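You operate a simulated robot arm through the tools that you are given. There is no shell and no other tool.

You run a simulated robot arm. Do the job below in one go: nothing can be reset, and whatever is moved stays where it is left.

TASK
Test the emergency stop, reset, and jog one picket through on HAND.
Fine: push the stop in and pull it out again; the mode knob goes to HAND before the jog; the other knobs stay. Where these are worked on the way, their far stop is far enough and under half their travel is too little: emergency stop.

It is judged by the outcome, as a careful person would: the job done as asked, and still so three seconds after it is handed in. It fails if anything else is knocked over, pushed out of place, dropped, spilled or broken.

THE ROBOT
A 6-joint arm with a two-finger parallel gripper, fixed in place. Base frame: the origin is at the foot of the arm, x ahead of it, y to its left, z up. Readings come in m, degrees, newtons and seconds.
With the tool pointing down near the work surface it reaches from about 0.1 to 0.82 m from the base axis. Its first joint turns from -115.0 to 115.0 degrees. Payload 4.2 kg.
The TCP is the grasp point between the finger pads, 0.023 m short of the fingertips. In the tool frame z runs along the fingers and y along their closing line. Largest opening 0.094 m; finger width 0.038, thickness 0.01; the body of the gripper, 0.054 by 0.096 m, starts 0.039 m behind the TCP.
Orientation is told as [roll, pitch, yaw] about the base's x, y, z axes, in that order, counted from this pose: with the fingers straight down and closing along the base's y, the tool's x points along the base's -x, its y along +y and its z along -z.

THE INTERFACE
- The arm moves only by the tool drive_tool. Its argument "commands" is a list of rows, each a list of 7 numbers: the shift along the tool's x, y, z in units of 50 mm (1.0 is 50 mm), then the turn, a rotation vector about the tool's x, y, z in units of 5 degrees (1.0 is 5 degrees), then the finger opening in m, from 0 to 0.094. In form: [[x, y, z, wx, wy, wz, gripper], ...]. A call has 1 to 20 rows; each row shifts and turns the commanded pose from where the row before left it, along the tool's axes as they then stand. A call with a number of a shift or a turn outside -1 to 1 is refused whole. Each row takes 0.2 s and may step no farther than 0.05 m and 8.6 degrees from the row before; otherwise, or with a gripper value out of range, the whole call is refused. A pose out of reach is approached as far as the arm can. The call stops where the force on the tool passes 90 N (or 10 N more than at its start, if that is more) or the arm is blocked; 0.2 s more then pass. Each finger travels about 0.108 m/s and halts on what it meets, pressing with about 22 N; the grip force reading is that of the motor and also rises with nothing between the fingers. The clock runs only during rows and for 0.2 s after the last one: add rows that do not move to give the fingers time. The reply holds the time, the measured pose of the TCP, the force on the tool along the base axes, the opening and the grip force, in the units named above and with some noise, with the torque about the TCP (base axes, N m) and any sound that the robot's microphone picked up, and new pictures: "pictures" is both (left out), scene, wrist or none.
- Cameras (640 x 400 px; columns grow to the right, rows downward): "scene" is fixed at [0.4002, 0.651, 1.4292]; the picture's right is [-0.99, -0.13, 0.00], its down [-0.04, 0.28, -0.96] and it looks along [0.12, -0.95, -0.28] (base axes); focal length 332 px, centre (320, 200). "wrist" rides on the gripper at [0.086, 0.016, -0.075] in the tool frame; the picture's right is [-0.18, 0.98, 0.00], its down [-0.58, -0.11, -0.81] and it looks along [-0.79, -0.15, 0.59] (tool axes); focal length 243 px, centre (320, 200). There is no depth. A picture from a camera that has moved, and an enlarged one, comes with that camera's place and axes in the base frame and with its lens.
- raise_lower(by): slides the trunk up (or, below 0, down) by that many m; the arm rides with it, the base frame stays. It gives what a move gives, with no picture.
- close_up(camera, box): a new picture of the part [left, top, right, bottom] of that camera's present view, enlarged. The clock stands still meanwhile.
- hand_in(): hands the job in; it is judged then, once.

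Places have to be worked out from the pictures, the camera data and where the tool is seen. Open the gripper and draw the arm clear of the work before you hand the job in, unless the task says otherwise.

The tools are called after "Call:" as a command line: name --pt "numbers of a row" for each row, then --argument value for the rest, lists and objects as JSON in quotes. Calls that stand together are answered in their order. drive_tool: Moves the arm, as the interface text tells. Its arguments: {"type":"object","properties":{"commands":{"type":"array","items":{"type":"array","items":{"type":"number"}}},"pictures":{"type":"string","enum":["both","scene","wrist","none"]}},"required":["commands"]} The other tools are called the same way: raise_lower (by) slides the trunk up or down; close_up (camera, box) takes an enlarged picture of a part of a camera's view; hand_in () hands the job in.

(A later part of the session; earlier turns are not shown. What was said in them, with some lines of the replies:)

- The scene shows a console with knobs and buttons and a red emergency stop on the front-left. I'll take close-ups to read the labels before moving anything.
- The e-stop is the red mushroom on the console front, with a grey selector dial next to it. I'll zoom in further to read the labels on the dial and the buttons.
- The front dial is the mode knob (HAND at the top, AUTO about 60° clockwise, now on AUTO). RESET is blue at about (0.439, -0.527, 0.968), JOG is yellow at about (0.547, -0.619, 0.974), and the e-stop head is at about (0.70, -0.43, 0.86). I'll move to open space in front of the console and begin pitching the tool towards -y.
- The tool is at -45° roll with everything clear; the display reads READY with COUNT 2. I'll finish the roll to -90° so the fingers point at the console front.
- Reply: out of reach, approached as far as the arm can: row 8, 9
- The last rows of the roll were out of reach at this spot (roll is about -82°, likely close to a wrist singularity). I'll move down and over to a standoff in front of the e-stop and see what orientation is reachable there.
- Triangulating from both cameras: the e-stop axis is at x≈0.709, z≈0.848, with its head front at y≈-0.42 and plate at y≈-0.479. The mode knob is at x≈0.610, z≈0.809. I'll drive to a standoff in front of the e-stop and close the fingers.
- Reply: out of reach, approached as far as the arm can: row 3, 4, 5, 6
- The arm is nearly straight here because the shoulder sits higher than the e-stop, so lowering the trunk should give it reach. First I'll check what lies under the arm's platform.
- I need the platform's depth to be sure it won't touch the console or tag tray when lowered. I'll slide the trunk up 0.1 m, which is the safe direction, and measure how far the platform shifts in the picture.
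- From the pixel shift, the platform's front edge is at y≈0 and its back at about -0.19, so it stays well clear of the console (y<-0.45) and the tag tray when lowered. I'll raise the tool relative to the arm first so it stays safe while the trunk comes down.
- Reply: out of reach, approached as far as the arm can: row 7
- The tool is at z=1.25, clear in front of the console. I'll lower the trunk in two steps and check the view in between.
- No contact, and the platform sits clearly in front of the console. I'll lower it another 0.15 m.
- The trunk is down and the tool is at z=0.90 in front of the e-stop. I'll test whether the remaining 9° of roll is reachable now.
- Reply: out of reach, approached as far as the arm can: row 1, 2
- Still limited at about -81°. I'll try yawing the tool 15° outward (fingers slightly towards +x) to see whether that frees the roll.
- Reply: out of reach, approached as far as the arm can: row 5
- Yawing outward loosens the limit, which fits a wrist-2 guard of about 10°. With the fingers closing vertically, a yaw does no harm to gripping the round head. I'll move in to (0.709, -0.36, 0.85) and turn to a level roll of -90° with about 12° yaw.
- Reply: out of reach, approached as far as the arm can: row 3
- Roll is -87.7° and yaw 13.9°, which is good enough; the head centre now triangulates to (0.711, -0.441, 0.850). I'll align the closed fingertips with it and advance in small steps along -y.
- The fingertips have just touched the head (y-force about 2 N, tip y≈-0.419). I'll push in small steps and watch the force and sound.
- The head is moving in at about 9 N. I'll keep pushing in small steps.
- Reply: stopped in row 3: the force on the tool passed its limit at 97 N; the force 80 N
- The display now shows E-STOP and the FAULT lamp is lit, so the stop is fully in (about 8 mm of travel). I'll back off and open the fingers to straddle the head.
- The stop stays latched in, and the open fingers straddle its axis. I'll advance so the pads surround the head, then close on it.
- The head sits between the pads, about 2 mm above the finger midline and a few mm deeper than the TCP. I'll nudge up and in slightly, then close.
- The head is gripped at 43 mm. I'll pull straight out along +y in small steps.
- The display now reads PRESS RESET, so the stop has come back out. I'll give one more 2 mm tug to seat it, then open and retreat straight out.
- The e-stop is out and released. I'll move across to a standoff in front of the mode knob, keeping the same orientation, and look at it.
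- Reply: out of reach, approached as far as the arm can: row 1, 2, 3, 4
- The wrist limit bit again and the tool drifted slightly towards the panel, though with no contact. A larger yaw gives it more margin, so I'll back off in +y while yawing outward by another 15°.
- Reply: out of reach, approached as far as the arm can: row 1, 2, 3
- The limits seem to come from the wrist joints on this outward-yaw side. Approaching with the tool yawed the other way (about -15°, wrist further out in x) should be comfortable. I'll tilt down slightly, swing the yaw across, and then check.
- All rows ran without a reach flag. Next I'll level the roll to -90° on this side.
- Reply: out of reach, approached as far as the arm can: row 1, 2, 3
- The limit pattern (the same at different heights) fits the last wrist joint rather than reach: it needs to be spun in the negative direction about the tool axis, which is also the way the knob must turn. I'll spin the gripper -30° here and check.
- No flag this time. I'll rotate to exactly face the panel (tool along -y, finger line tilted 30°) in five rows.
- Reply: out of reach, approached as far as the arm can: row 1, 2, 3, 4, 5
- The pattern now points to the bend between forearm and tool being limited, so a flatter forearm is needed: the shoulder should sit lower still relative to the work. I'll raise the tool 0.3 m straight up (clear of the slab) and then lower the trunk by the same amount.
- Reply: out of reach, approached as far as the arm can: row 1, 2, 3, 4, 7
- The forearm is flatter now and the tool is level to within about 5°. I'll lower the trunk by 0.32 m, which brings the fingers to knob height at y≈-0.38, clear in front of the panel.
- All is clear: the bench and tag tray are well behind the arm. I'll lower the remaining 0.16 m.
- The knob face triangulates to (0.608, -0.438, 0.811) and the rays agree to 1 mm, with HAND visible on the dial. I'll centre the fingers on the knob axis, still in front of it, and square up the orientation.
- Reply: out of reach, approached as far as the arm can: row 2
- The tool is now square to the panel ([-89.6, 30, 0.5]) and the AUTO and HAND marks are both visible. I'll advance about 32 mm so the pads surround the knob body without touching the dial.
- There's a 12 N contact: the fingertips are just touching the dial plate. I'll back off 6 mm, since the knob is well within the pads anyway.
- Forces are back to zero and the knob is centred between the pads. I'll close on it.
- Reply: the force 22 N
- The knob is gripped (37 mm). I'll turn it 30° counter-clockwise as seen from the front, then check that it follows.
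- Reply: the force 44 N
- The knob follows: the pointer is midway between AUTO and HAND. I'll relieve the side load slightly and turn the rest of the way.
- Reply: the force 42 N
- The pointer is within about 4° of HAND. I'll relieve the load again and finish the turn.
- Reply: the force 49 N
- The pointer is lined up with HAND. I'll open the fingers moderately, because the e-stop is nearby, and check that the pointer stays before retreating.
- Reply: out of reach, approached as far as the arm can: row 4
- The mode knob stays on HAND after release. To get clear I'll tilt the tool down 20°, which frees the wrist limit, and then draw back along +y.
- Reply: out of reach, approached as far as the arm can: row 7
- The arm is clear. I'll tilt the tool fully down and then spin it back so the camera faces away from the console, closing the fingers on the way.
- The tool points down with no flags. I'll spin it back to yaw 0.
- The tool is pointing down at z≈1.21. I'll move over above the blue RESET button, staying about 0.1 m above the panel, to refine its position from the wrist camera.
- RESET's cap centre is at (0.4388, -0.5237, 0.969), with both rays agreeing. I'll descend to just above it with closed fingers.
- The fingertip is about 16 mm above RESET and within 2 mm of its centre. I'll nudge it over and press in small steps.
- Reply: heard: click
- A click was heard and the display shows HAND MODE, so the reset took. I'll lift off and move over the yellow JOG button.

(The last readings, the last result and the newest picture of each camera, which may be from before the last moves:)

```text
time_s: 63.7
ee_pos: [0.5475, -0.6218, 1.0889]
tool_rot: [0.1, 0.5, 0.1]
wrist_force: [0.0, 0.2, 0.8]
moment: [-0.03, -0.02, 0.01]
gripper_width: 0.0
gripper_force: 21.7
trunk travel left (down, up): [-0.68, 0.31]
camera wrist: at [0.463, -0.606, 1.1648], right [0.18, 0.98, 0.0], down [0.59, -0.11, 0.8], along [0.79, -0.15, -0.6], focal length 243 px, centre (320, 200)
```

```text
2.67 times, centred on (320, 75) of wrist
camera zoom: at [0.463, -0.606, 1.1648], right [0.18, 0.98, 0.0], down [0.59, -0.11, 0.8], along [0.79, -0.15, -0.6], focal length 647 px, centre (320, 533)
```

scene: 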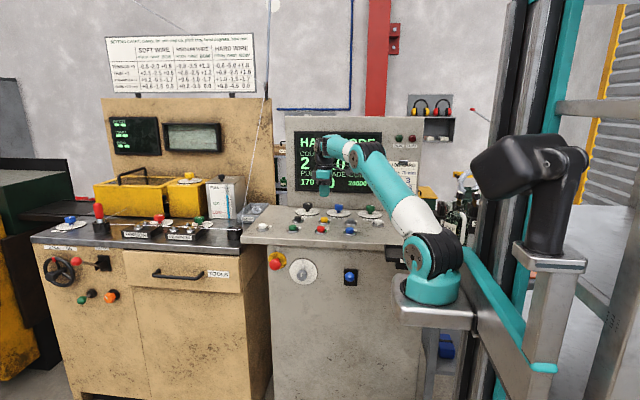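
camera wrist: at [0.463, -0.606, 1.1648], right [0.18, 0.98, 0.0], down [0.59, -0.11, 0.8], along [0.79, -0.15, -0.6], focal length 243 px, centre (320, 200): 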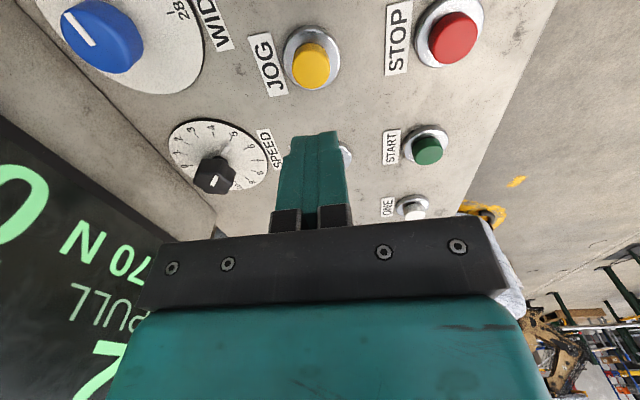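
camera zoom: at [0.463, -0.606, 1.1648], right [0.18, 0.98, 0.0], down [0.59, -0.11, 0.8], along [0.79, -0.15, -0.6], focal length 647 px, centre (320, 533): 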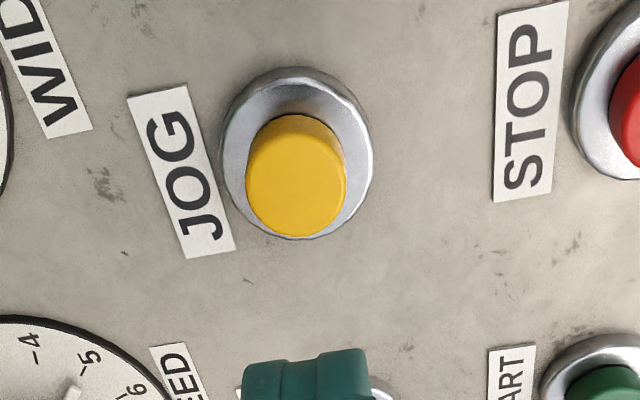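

JOG's cap is at about (0.549, -0.629, 0.972), clear of the WIDTH and SPEED knobs. I'll descend to just above it.

Call:
drive_tool --pt "-0.022 -0.07 0.8 0 0 0 0.0" --pt "-0.022 -0.07 0.8 0 0 0 0.0" --pt "0 0 0 0 0 0 0.0" --pictures "both"

Call:
close_up --camera "scene" --box '[270, 160, 398, 240]'

Call:
close_up --camera "wrist" --box '[220, 60, 412, 180]'

```text
time_s: 64.5
ee_pos: [0.5491, -0.6296, 1.0088]
tool_rot: [-0.1, 0.5, 0.1]
wrist_force: [0.5, -0.2, 0.2]
moment: [0.01, -0.01, 0.01]
gripper_width: 0.0
gripper_force: 21.6
trunk travel left (down, up): [-0.68, 0.31]
camera wrist: at [0.4647, -0.6121, 1.0849], right [0.18, 0.98, 0.0], down [0.59, -0.11, 0.8], along [0.79, -0.15, -0.6], focal length 243 px, centre (320, 200)
```

scene: 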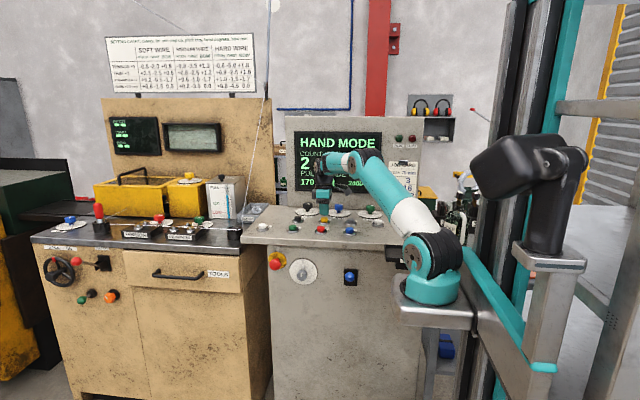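
wrist: 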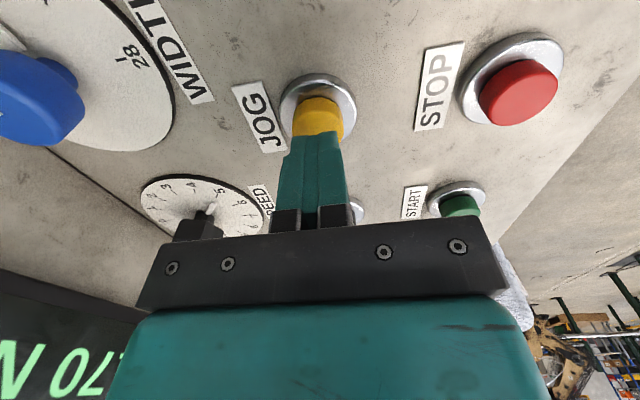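

```text
5.00 times, centred on (334, 200) of scene
camera zoom: at [0.4002, 0.651, 1.4292], right [-0.99, -0.13, 0.0], down [-0.04, 0.28, -0.96], along [0.12, -0.95, -0.28], focal length 1660 px, centre (250, 200)
```

zoom: 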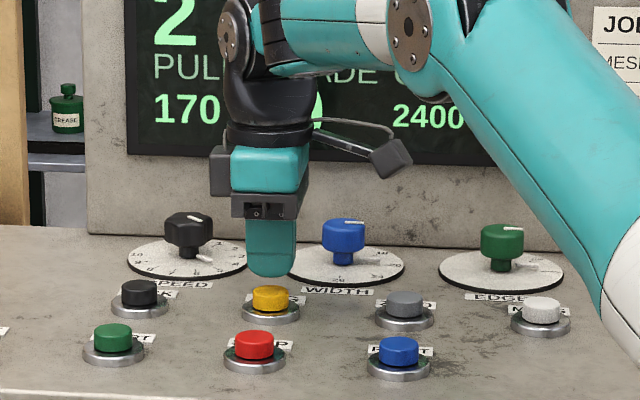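

```text
3.33 times, centred on (316, 120) of wrist
camera zoom: at [0.4647, -0.6121, 1.0849], right [0.18, 0.98, 0.0], down [0.59, -0.11, 0.8], along [0.79, -0.15, -0.6], focal length 809 px, centre (333, 467)
```

zoom: 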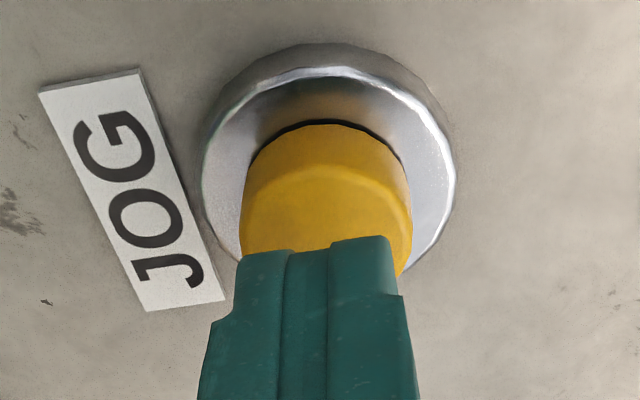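

The fingertips are right above JOG. I'll make one clean press and release in the same call, then check the display.

Call:
drive_tool --pt "0 0 0.28 0 0 0 0.0" --pt "0 0 0.05 0 0 0 0.0" --pt "0 0 0.05 0 0 0 0.0" --pt "0 0 0.04 0 0 0 0.0" --pt "0 0 -0.5 0 0 0 0.0" --pictures "both"

Call:
close_up --camera "scene" --box '[280, 120, 440, 220]'

```text
time_s: 65.7
ee_pos: [0.5503, -0.6266, 1.0133]
tool_rot: [0.1, 0.6, 0.0]
wrist_force: [0.2, -0.9, 0.4]
moment: [0.0, 0.02, -0.01]
gripper_width: 0.0
gripper_force: 22.5
trunk travel left (down, up): [-0.68, 0.31]
heard: click
camera wrist: at [0.466, -0.6106, 1.0887], right [0.18, 0.98, 0.0], down [0.59, -0.11, 0.8], along [0.79, -0.15, -0.6], focal length 243 px, centre (320, 200)
```

scene: 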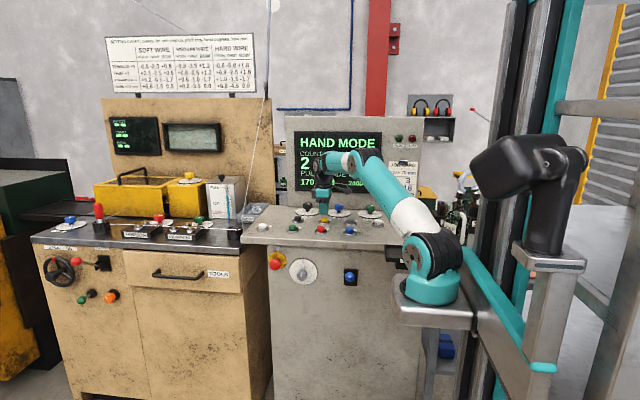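
wrist: 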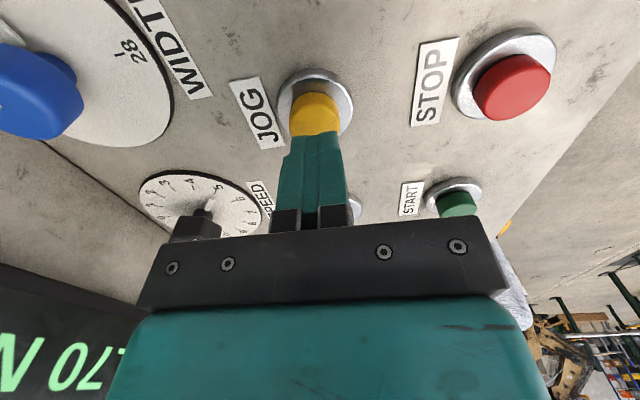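

```text
4.00 times, centred on (360, 170) of scene
camera zoom: at [0.4002, 0.651, 1.4292], right [-0.99, -0.13, 0.0], down [-0.04, 0.28, -0.96], along [0.12, -0.95, -0.28], focal length 1328 px, centre (160, 320)
```

zoom: 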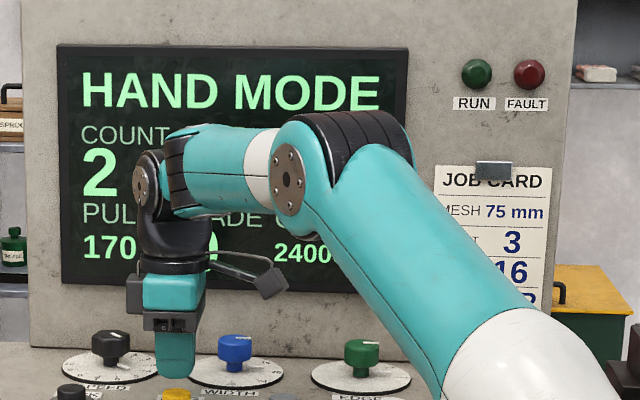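

A click was heard. I'll lift away from the panel and draw the arm back so the display can be read fully.

Call:
drive_tool --pt "0 0 -0.8 0 0 0 0.0" --pt "0 0 -0.8 0 0 0 0.0" --pt "0 0.2 -0.8 0 0 0 0.0" --pt "-0.2 0.9 0 0 0 0 0.0" --pt "-0.2 0.9 0 0 0 0 0.0" --pt "-0.2 0.9 0 0 0 0 0.0" --pt "-0.2 0.9 0 0 0 0 0.0" --pt "-0.2 0.9 0 0 0 0 0.0" --pt "-0.2 0.9 0 0 0 0 0.0" --pt "-0.2 0.9 0 0 0 0 0.0" --pt "-0.2 0.9 0 0 0 0 0.0" --pictures "both"

Call:
close_up --camera "scene" --box '[280, 120, 440, 220]'

```text
time_s: 68.1
ee_pos: [0.6869, -0.3017, 1.188]
tool_rot: [0.1, 0.6, -0.1]
wrist_force: [0.1, -0.5, 0.0]
moment: [0.02, -0.06, -0.02]
gripper_width: 0.0001
gripper_force: 22.1
out of reach, approached as far as the arm can: row 6, 7, 8, 9, 10, 11
trunk travel left (down, up): [-0.68, 0.31]
camera wrist: at [0.6018, -0.2845, 1.2632], right [0.19, 0.98, 0.0], down [0.59, -0.11, 0.8], along [0.79, -0.15, -0.6], focal length 243 px, centre (320, 200)
```

scene: 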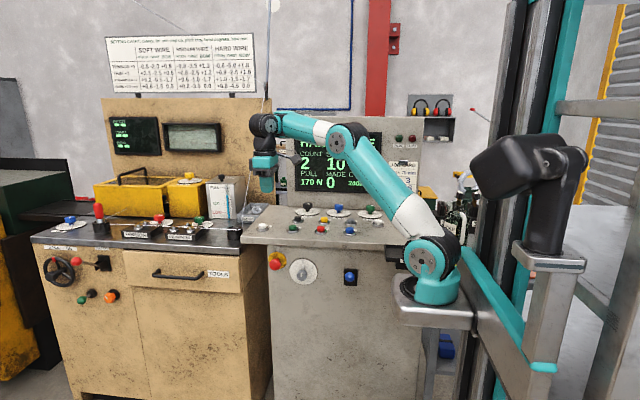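
wrist: 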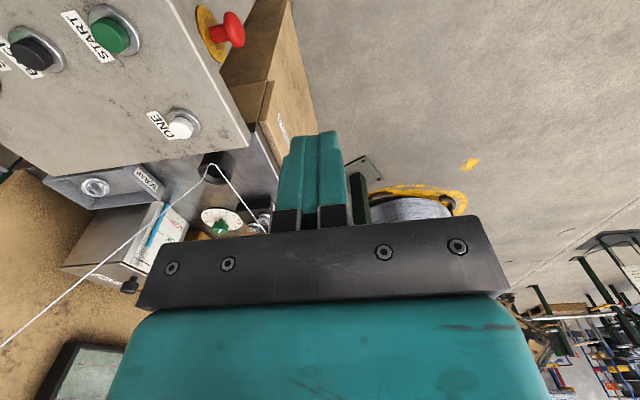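

```text
4.00 times, centred on (360, 170) of scene
camera zoom: at [0.4002, 0.651, 1.4292], right [-0.99, -0.13, 0.0], down [-0.04, 0.28, -0.96], along [0.12, -0.95, -0.28], focal length 1328 px, centre (160, 320)
```

zoom: 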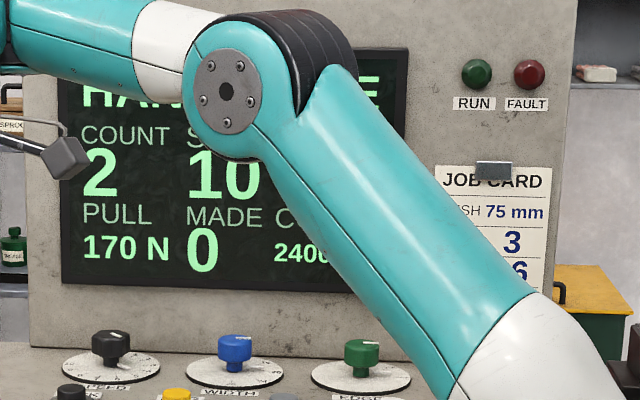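

The display still shows MADE 0, but part of it is hidden by the arm. I'll lower the trunk, with the arm well in front of the console, to uncover it fully.

Call:
raise_lower --by -0.22

Call:
close_up --camera "scene" --box '[280, 120, 440, 220]'

Call:
close_up --camera "scene" --box '[0, 0, 640, 400]'

```text
time_s: 70.5
ee_pos: [0.6861, -0.3012, 0.9677]
tool_rot: [0.2, 0.7, -0.1]
wrist_force: [-0.8, -0.6, -0.1]
moment: [0.0, -0.01, -0.04]
gripper_width: 0.0001
gripper_force: 22.1
trunk travel left (down, up): [-0.46, 0.53]
```

```text
4.00 times, centred on (360, 170) of scene
camera zoom: at [0.4002, 0.651, 1.4292], right [-0.99, -0.13, 0.0], down [-0.04, 0.28, -0.96], along [0.12, -0.95, -0.28], focal length 1328 px, centre (160, 320)
```

zoom: 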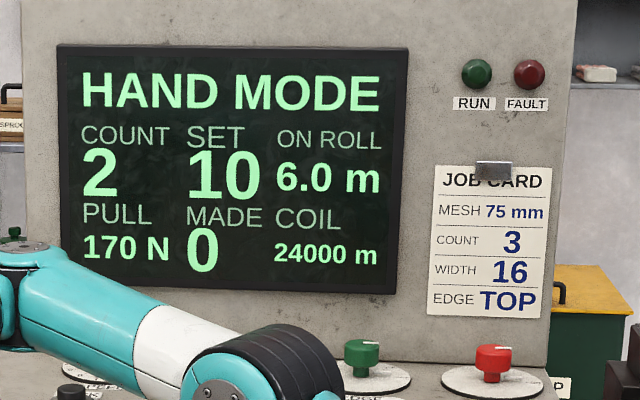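

```text
1.00 times, centred on (320, 200) of scene (not enlarged: the box is as wide or as high as the picture)
camera zoom: at [0.4002, 0.651, 1.4292], right [-0.99, -0.13, 0.0], down [-0.04, 0.28, -0.96], along [0.12, -0.95, -0.28], focal length 332 px, centre (320, 200)
```

zoom: 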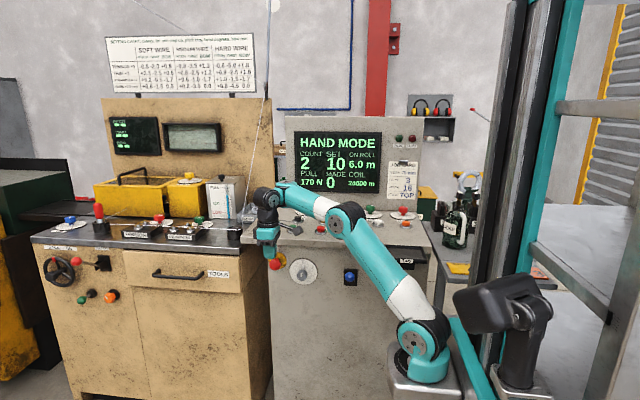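

The display is fully visible: HAND MODE, COUNT 2, MADE 0, so a picket hasn't been counted yet. I'll wait a few seconds in case the machine is slow, and look around for any sign of movement.

Call:
drive_tool --pt "0 0 0 0 0 0 0.0" --pt "0 0 0 0 0 0 0.0" --pt "0 0 0 0 0 0 0.0" --pt "0 0 0 0 0 0 0.0" --pt "0 0 0 0 0 0 0.0" --pt "0 0 0 0 0 0 0.0" --pt "0 0 0 0 0 0 0.0" --pt "0 0 0 0 0 0 0.0" --pt "0 0 0 0 0 0 0.0" --pt "0 0 0 0 0 0 0.0" --pt "0 0 0 0 0 0 0.0" --pt "0 0 0 0 0 0 0.0" --pt "0 0 0 0 0 0 0.0" --pt "0 0 0 0 0 0 0.0" --pt "0 0 0 0 0 0 0.0" --pictures "scene"

Call:
close_up --camera "scene" --box '[280, 120, 440, 220]'

Call:
close_up --camera "scene" --box '[90, 100, 282, 220]'

Call:
close_up --camera "scene" --box '[0, 190, 256, 350]'

```text
time_s: 73.7
ee_pos: [0.6861, -0.3006, 0.9673]
tool_rot: [0.0, 0.7, 0.0]
wrist_force: [0.3, -0.5, -0.9]
moment: [0.05, -0.01, 0.0]
gripper_width: 0.0002
gripper_force: 21.9
trunk travel left (down, up): [-0.46, 0.53]
```

scene: 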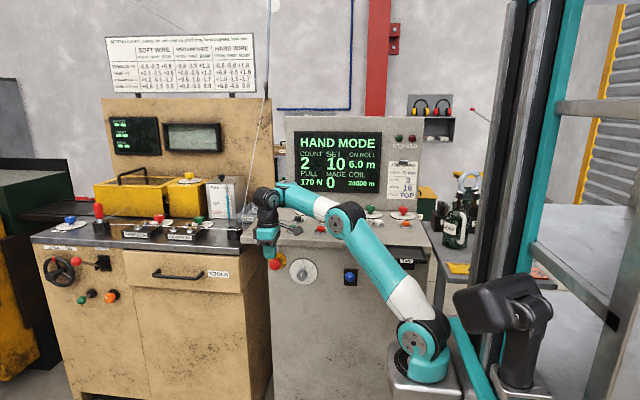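

```text
4.00 times, centred on (360, 170) of scene
camera zoom: at [0.4002, 0.651, 1.4292], right [-0.99, -0.13, 0.0], down [-0.04, 0.28, -0.96], along [0.12, -0.95, -0.28], focal length 1328 px, centre (160, 320)
```

zoom: 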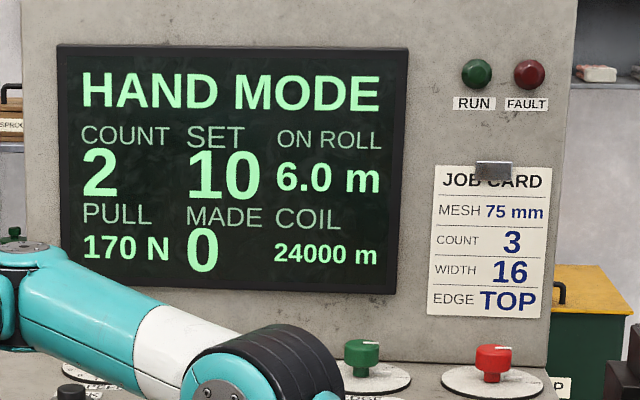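

```text
3.33 times, centred on (186, 160) of scene
camera zoom: at [0.4002, 0.651, 1.4292], right [-0.99, -0.13, 0.0], down [-0.04, 0.28, -0.96], along [0.12, -0.95, -0.28], focal length 1106 px, centre (767, 333)
```

zoom: 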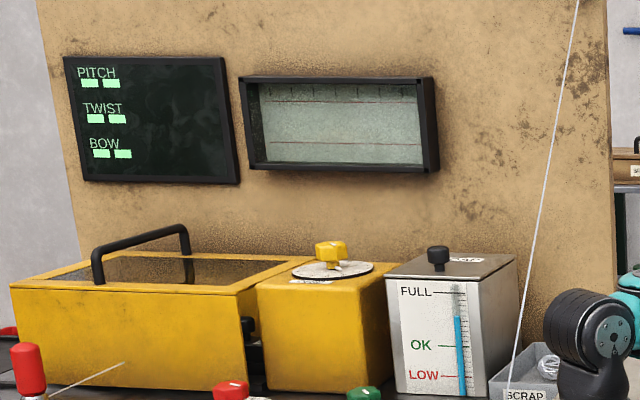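

```text
2.50 times, centred on (128, 270) of scene
camera zoom: at [0.4002, 0.651, 1.4292], right [-0.99, -0.13, 0.0], down [-0.04, 0.28, -0.96], along [0.12, -0.95, -0.28], focal length 830 px, centre (800, 25)
```

zoom: 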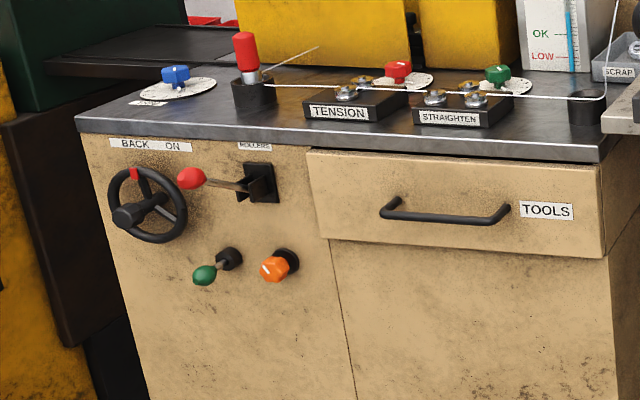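

There's still no change, and the measuring display (PITCH, TWIST, BOW) shows no picket reading either, so the quick tap evidently fed nothing; JOG is probably hold-to-run. I'll bring the trunk back up and return above JOG to hold it while watching the counter.

Call:
raise_lower --by 0.22

Call:
drive_tool --pt "0.3428 -0.821 0 0 0 0 0.0" --pt "0.3428 -0.821 0 0 0 0 0.0" --pt "0.3428 -0.821 0 0 0 0 0.0" --pt "0.3428 -0.821 0 0 0 0 0.0" --pt "0.3428 -0.821 0 0 0 0 0.0" --pt "0.3428 -0.821 0 0 0 0 0.0" --pt "0.3428 -0.821 0 0 0 0 0.0" --pt "0.3428 -0.821 0 0 0 0 0.0" --pt "0 0 0.7 0 0 0 0.0" --pt "0 0 0.7 0 0 0 0.0" --pt "0 0 0.7 0 0 0 0.0" --pt "0 0 0 0 0 0 0.0" --pictures "both"

```text
time_s: 76.0
ee_pos: [0.6872, -0.3012, 1.1873]
tool_rot: [0.1, 0.6, 0.0]
wrist_force: [0.0, 1.0, -0.2]
moment: [-0.03, 0.01, -0.01]
gripper_width: 0.0001
gripper_force: 22.2
trunk travel left (down, up): [-0.68, 0.31]
```

```text
time_s: 78.6
ee_pos: [0.5467, -0.6097, 1.0781]
tool_rot: [0.1, 0.7, 0.0]
wrist_force: [-0.4, -0.2, 0.0]
moment: [-0.01, -0.02, 0.01]
gripper_width: 0.0
gripper_force: 21.6
out of reach, approached as far as the arm can: row 8
trunk travel left (down, up): [-0.68, 0.31]
camera wrist: at [0.4622, -0.5929, 1.1545], right [0.18, 0.98, 0.0], down [0.59, -0.11, 0.8], along [0.79, -0.15, -0.6], focal length 243 px, centre (320, 200)
```

scene: 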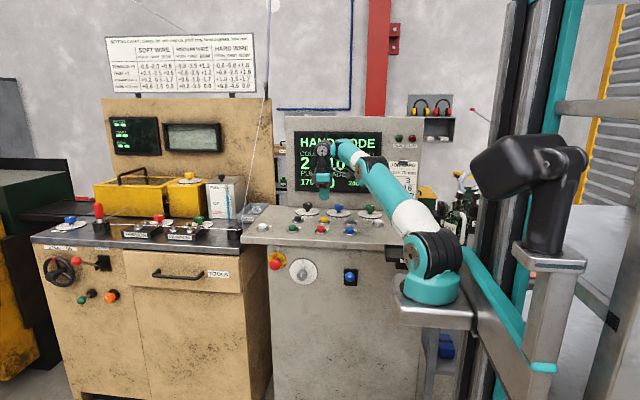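
wrist: 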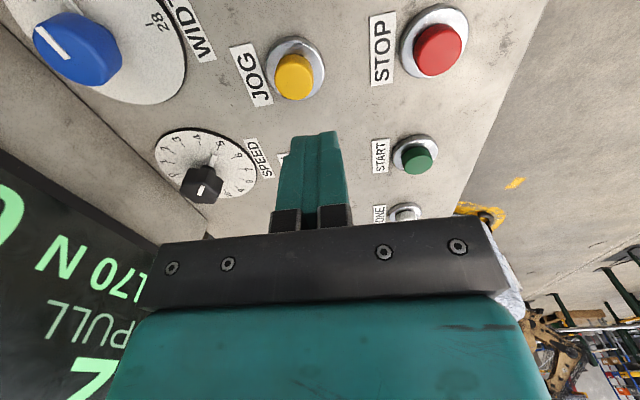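

I'm 19 mm short in y after the reach clip. I'll correct sideways and descend to just above the JOG cap.

Call:
drive_tool --pt "-0.06 -0.386 0.2 0 0 0 0.0" --pt "0 0 0.6 0 0 0 0.0" --pt "0 0 0.6 0 0 0 0.0" --pt "0 0 0 0 0 0 0.0" --pictures "both"

Call:
close_up --camera "wrist" --box '[220, 60, 412, 180]'

Call:
close_up --camera "scene" --box '[280, 120, 440, 220]'

```text
time_s: 79.6
ee_pos: [0.5489, -0.6264, 1.0091]
tool_rot: [0.0, 0.6, -0.1]
wrist_force: [-0.2, -0.9, -0.2]
moment: [0.01, 0.01, -0.02]
gripper_width: 0.0
gripper_force: 22.1
trunk travel left (down, up): [-0.68, 0.31]
camera wrist: at [0.4642, -0.6097, 1.0862], right [0.18, 0.98, 0.0], down [0.59, -0.11, 0.8], along [0.79, -0.15, -0.6], focal length 243 px, centre (320, 200)
```

scene: 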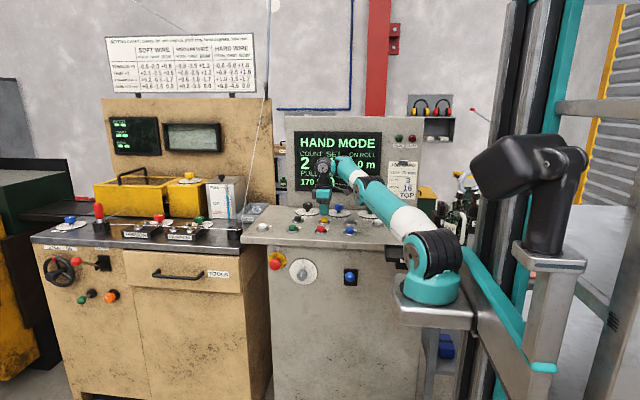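
wrist: 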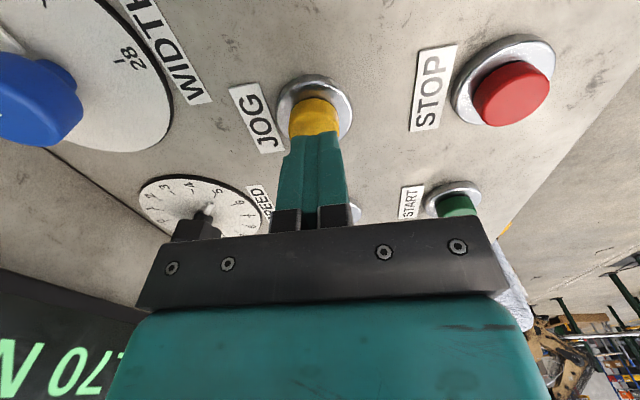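

```text
3.33 times, centred on (316, 120) of wrist
camera zoom: at [0.4642, -0.6097, 1.0862], right [0.18, 0.98, 0.0], down [0.59, -0.11, 0.8], along [0.79, -0.15, -0.6], focal length 809 px, centre (333, 467)
```

zoom: 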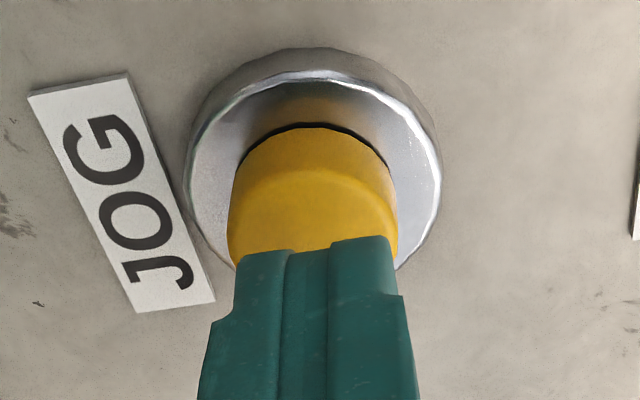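

```text
4.00 times, centred on (360, 170) of scene
camera zoom: at [0.4002, 0.651, 1.4292], right [-0.99, -0.13, 0.0], down [-0.04, 0.28, -0.96], along [0.12, -0.95, -0.28], focal length 1328 px, centre (160, 320)
```

zoom: 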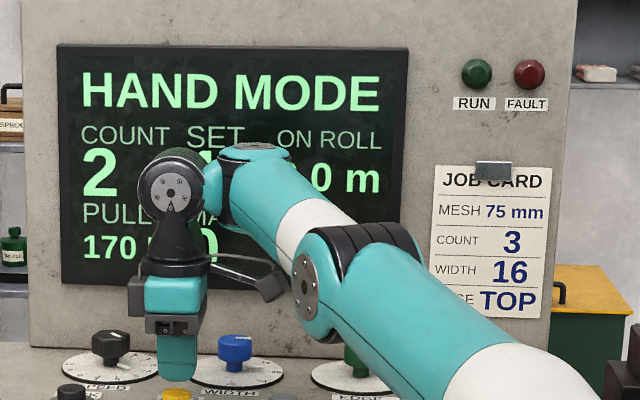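

The COUNT digit stays visible from here. I'll press JOG down gently and hold, looking at the display while held.

Call:
drive_tool --pt "0 0 0.28 0 0 0 0.0" --pt "0 0 0.05 0 0 0 0.0" --pt "0 0 0.05 0 0 0 0.0" --pt "0 0 0.04 0 0 0 0.0" --pictures "wrist"

Call:
close_up --camera "scene" --box '[280, 120, 440, 220]'

```text
time_s: 80.6
ee_pos: [0.5492, -0.6261, 0.9898]
tool_rot: [0.1, 0.6, 0.1]
wrist_force: [-1.8, 2.6, 11.2]
moment: [0.06, 0.04, 0.04]
gripper_width: 0.0
gripper_force: 22.1
trunk travel left (down, up): [-0.68, 0.31]
heard: click
camera wrist: at [0.4647, -0.6102, 1.0652], right [0.18, 0.98, 0.0], down [0.59, -0.11, 0.8], along [0.79, -0.15, -0.6], focal length 243 px, centre (320, 200)
```

wrist: 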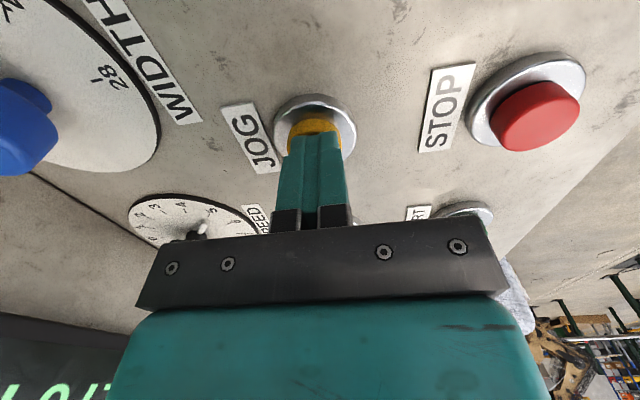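

```text
4.00 times, centred on (360, 170) of scene
camera zoom: at [0.4002, 0.651, 1.4292], right [-0.99, -0.13, 0.0], down [-0.04, 0.28, -0.96], along [0.12, -0.95, -0.28], focal length 1328 px, centre (160, 320)
```

zoom: 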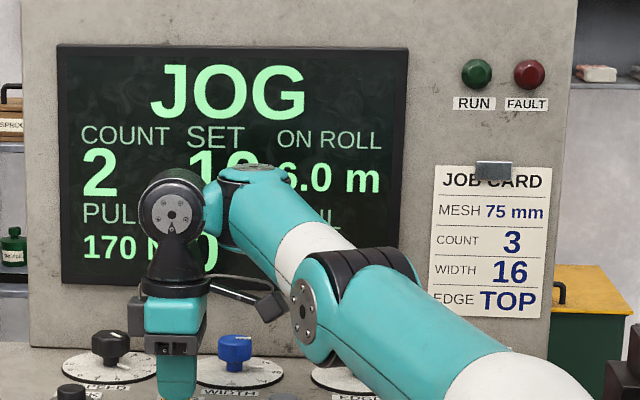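

The display now shows JOG, so it is hold-to-run. I'll keep holding in short increments and release as soon as the count goes up by one.

Call:
drive_tool --pt "0 0 0 0 0 0 0.0" --pictures "none"

Call:
close_up --camera "scene" --box '[280, 120, 440, 220]'

Call:
close_up --camera "scene" --box '[90, 100, 282, 220]'

```text
time_s: 81.0
ee_pos: [0.5486, -0.6278, 0.9889]
tool_rot: [0.1, 0.6, 0.0]
wrist_force: [-1.1, 0.3, 14.2]
moment: [0.01, 0.0, 0.08]
gripper_width: 0.0
gripper_force: 21.9
trunk travel left (down, up): [-0.68, 0.31]
```

```text
4.00 times, centred on (360, 170) of scene
camera zoom: at [0.4002, 0.651, 1.4292], right [-0.99, -0.13, 0.0], down [-0.04, 0.28, -0.96], along [0.12, -0.95, -0.28], focal length 1328 px, centre (160, 320)
```

zoom: 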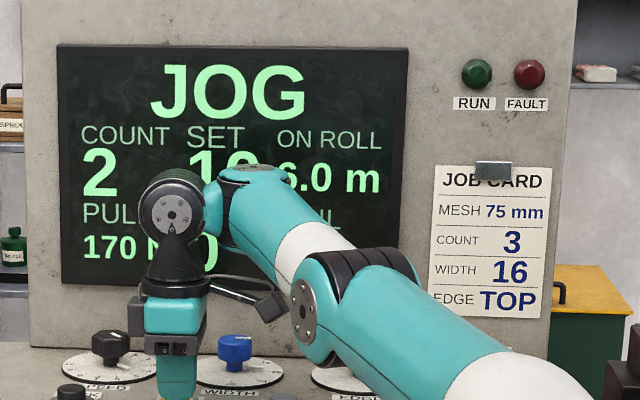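

```text
3.33 times, centred on (186, 160) of scene
camera zoom: at [0.4002, 0.651, 1.4292], right [-0.99, -0.13, 0.0], down [-0.04, 0.28, -0.96], along [0.12, -0.95, -0.28], focal length 1106 px, centre (767, 333)
```

zoom: 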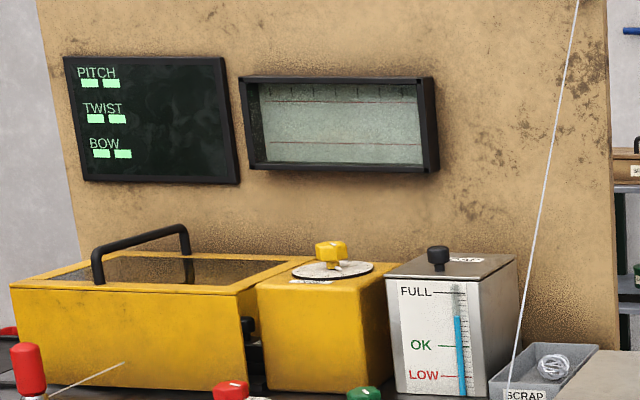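

JOG is still running with COUNT at 2. I'll keep holding and check again.

Call:
drive_tool --pt "0 0 0 0 0 0 0.0" --pictures "none"

Call:
close_up --camera "scene" --box '[280, 120, 440, 220]'

```text
time_s: 81.4
ee_pos: [0.5494, -0.626, 0.9895]
tool_rot: [0.0, 0.5, -0.1]
wrist_force: [0.2, -0.5, 17.4]
moment: [-0.08, 0.01, 0.08]
gripper_width: 0.0002
gripper_force: 21.8
trunk travel left (down, up): [-0.68, 0.31]
```

```text
4.00 times, centred on (360, 170) of scene
camera zoom: at [0.4002, 0.651, 1.4292], right [-0.99, -0.13, 0.0], down [-0.04, 0.28, -0.96], along [0.12, -0.95, -0.28], focal length 1328 px, centre (160, 320)
```

zoom: 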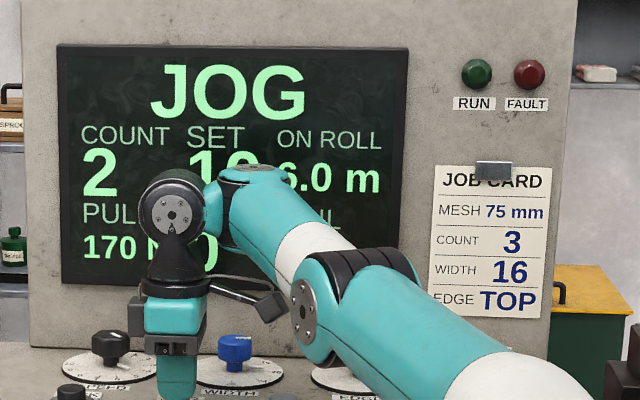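

No change yet (MADE also still looks like 0). I'll continue to hold.

Call:
drive_tool --pt "0 0 0 0 0 0 0.0" --pictures "none"

Call:
close_up --camera "scene" --box '[280, 120, 440, 220]'

```text
time_s: 81.8
ee_pos: [0.5492, -0.6262, 0.9889]
tool_rot: [0.0, 0.6, -0.1]
wrist_force: [1.7, -3.2, 18.5]
moment: [-0.11, -0.04, -0.06]
gripper_width: 0.0
gripper_force: 21.6
trunk travel left (down, up): [-0.68, 0.31]
```

```text
4.00 times, centred on (360, 170) of scene
camera zoom: at [0.4002, 0.651, 1.4292], right [-0.99, -0.13, 0.0], down [-0.04, 0.28, -0.96], along [0.12, -0.95, -0.28], focal length 1328 px, centre (160, 320)
```

zoom: 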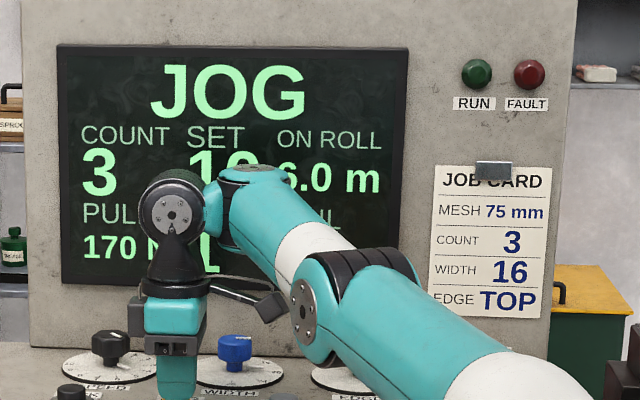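

COUNT has just gone to 3 and MADE to 1: exactly one picket is through. I'll release JOG immediately by lifting straight up.

Call:
drive_tool --pt "0 0 -0.9 0 0 0 0.0" --pt "0 0 -0.8 0 0 0 0.0" --pictures "scene"

Call:
close_up --camera "scene" --box '[280, 120, 440, 220]'

```text
time_s: 82.4
ee_pos: [0.55, -0.6289, 1.0722]
tool_rot: [0.3, 0.6, 0.0]
wrist_force: [-0.2, -0.1, -0.2]
moment: [0.05, 0.02, -0.02]
gripper_width: 0.0
gripper_force: 21.8
trunk travel left (down, up): [-0.68, 0.31]
```

scene: 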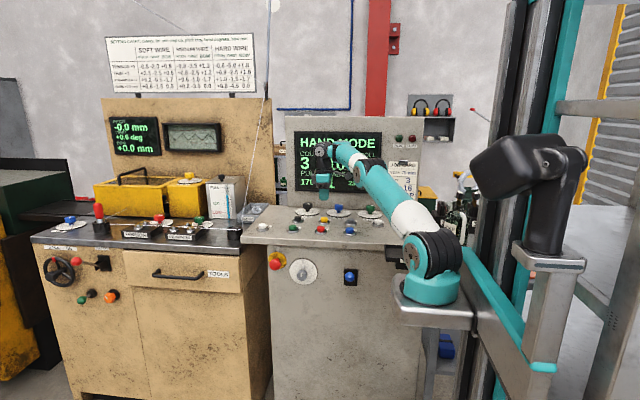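

```text
4.00 times, centred on (360, 170) of scene
camera zoom: at [0.4002, 0.651, 1.4292], right [-0.99, -0.13, 0.0], down [-0.04, 0.28, -0.96], along [0.12, -0.95, -0.28], focal length 1328 px, centre (160, 320)
```

zoom: 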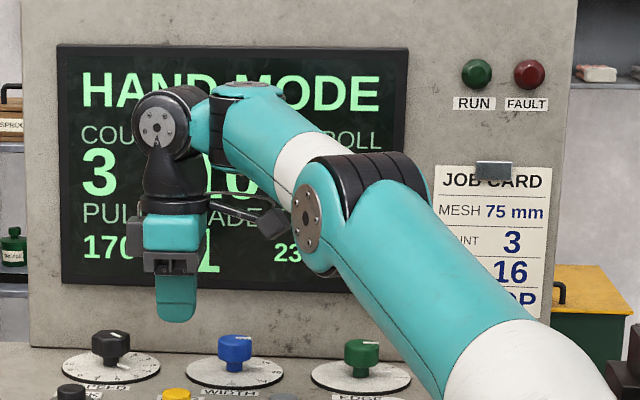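

JOG is released: HAND MODE, COUNT 3, MADE 1, and the picket was measured on the left display. I'll draw the arm clear in front of the console and open the gripper.

Call:
drive_tool --pt "0 0 -0.8 0 0 0 0.0" --pt "0 0 -0.8 0 0 0 0.0" --pt "0 0.8 0 0 0 0 0.0" --pt "0 0.8 0 0 0 0 0.0" --pt "0 0.8 0 0 0 0 0.0" --pt "0 0.8 0 0 0 0 0.0" --pt "0 0.8 0 0 0 0 0.0" --pt "0 0.8 0 0 0 0 0.0" --pt "0 0.8 0 0 0 0 0.0" --pt "0 0 0 0 0 0 0.094" --pt "0 0 0 0 0 0 0.094" --pt "0 0 0 0 0 0 0.094" --pictures "both"

Call:
close_up --camera "scene" --box '[262, 245, 326, 285]'

Call:
close_up --camera "scene" --box '[240, 190, 420, 302]'

Call:
close_up --camera "scene" --box '[280, 120, 440, 220]'

```text
time_s: 85.0
ee_pos: [0.5943, -0.3914, 1.2145]
tool_rot: [0.2, 0.7, 0.0]
wrist_force: [0.1, 0.1, -0.5]
moment: [-0.02, 0.01, 0.04]
gripper_width: 0.0937
gripper_force: 0.0
out of reach, approached as far as the arm can: row 5, 6, 7, 8, 9
trunk travel left (down, up): [-0.68, 0.31]
camera wrist: at [0.51, -0.376, 1.292], right [0.18, 0.98, 0.0], down [0.59, -0.11, 0.8], along [0.78, -0.15, -0.6], focal length 243 px, centre (320, 200)
```

scene: 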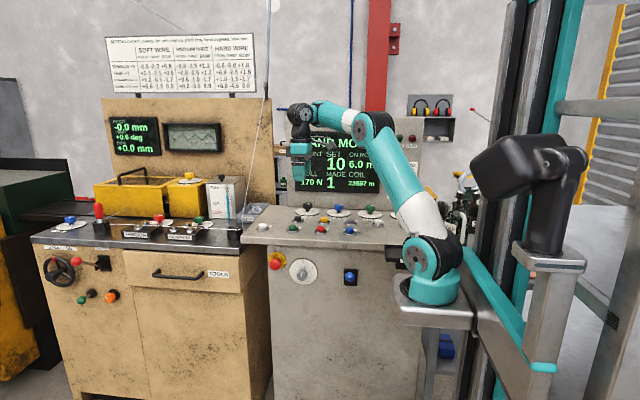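
wrist: 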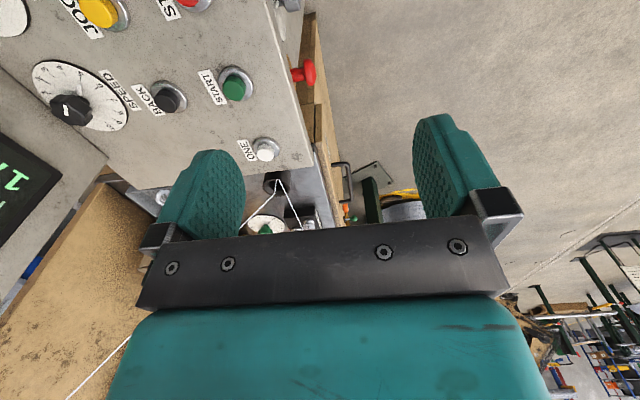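

```text
10.00 times, centred on (294, 265) of scene
camera zoom: at [0.4002, 0.651, 1.4292], right [-0.99, -0.13, 0.0], down [-0.04, 0.28, -0.96], along [0.12, -0.95, -0.28], focal length 3319 px, centre (580, -450)
```

zoom: 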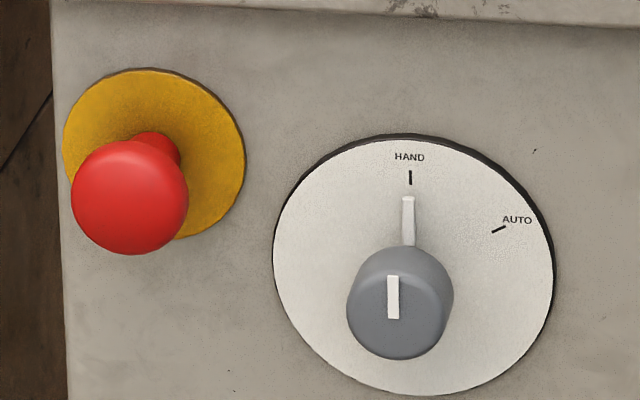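

```text
3.56 times, centred on (330, 246) of scene
camera zoom: at [0.4002, 0.651, 1.4292], right [-0.99, -0.13, 0.0], down [-0.04, 0.28, -0.96], along [0.12, -0.95, -0.28], focal length 1180 px, centre (284, 36)
```

zoom: 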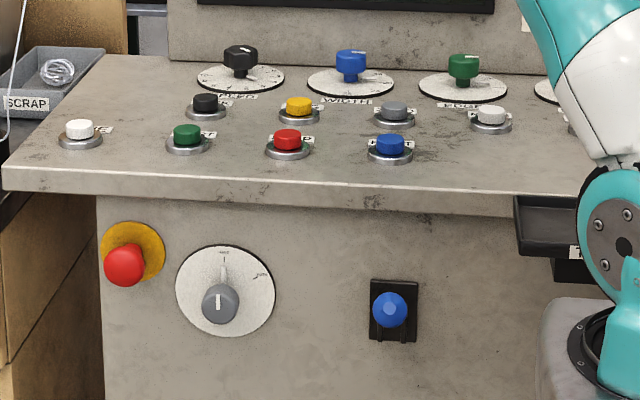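

```text
4.00 times, centred on (360, 170) of scene
camera zoom: at [0.4002, 0.651, 1.4292], right [-0.99, -0.13, 0.0], down [-0.04, 0.28, -0.96], along [0.12, -0.95, -0.28], focal length 1328 px, centre (160, 320)
```

zoom: 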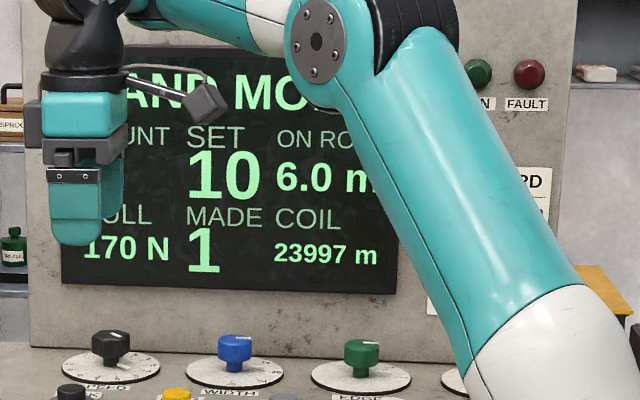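

All checks out: the e-stop is out, the mode knob is on HAND, and the other knobs are unchanged. The display shows MADE 1 and no fault, and the arm is clear with the gripper open. I'm handing in the job.

Call:
hand_in

```text
The job is handed in.
```

I tested the emergency stop, reset the machine and jogged exactly one picket through on HAND, then handed the job in.

- **Emergency stop:** I pushed it fully in. The display showed E-STOP and the FAULT lamp lit. I then pulled it back out.
- **Mode knob:** I turned it from AUTO to HAND before pressing RESET and JOG. It stayed on HAND, and the other knobs looked unchanged in the final pictures.
- **Reset:** I pressed RESET once. The fault cleared and the display read HAND MODE.
- **Jog:** My first press of JOG was too short and fed nothing, because JOG only runs while it is held. On the second press I held it until COUNT went from 2 to 3 and MADE from 0 to 1, then let go at once.

While lining up on the mode knob, the fingertips pressed briefly on its dial plate at about 12 N. I backed off and saw no damage in the later pictures. The arm finished clear of the console with the gripper open.
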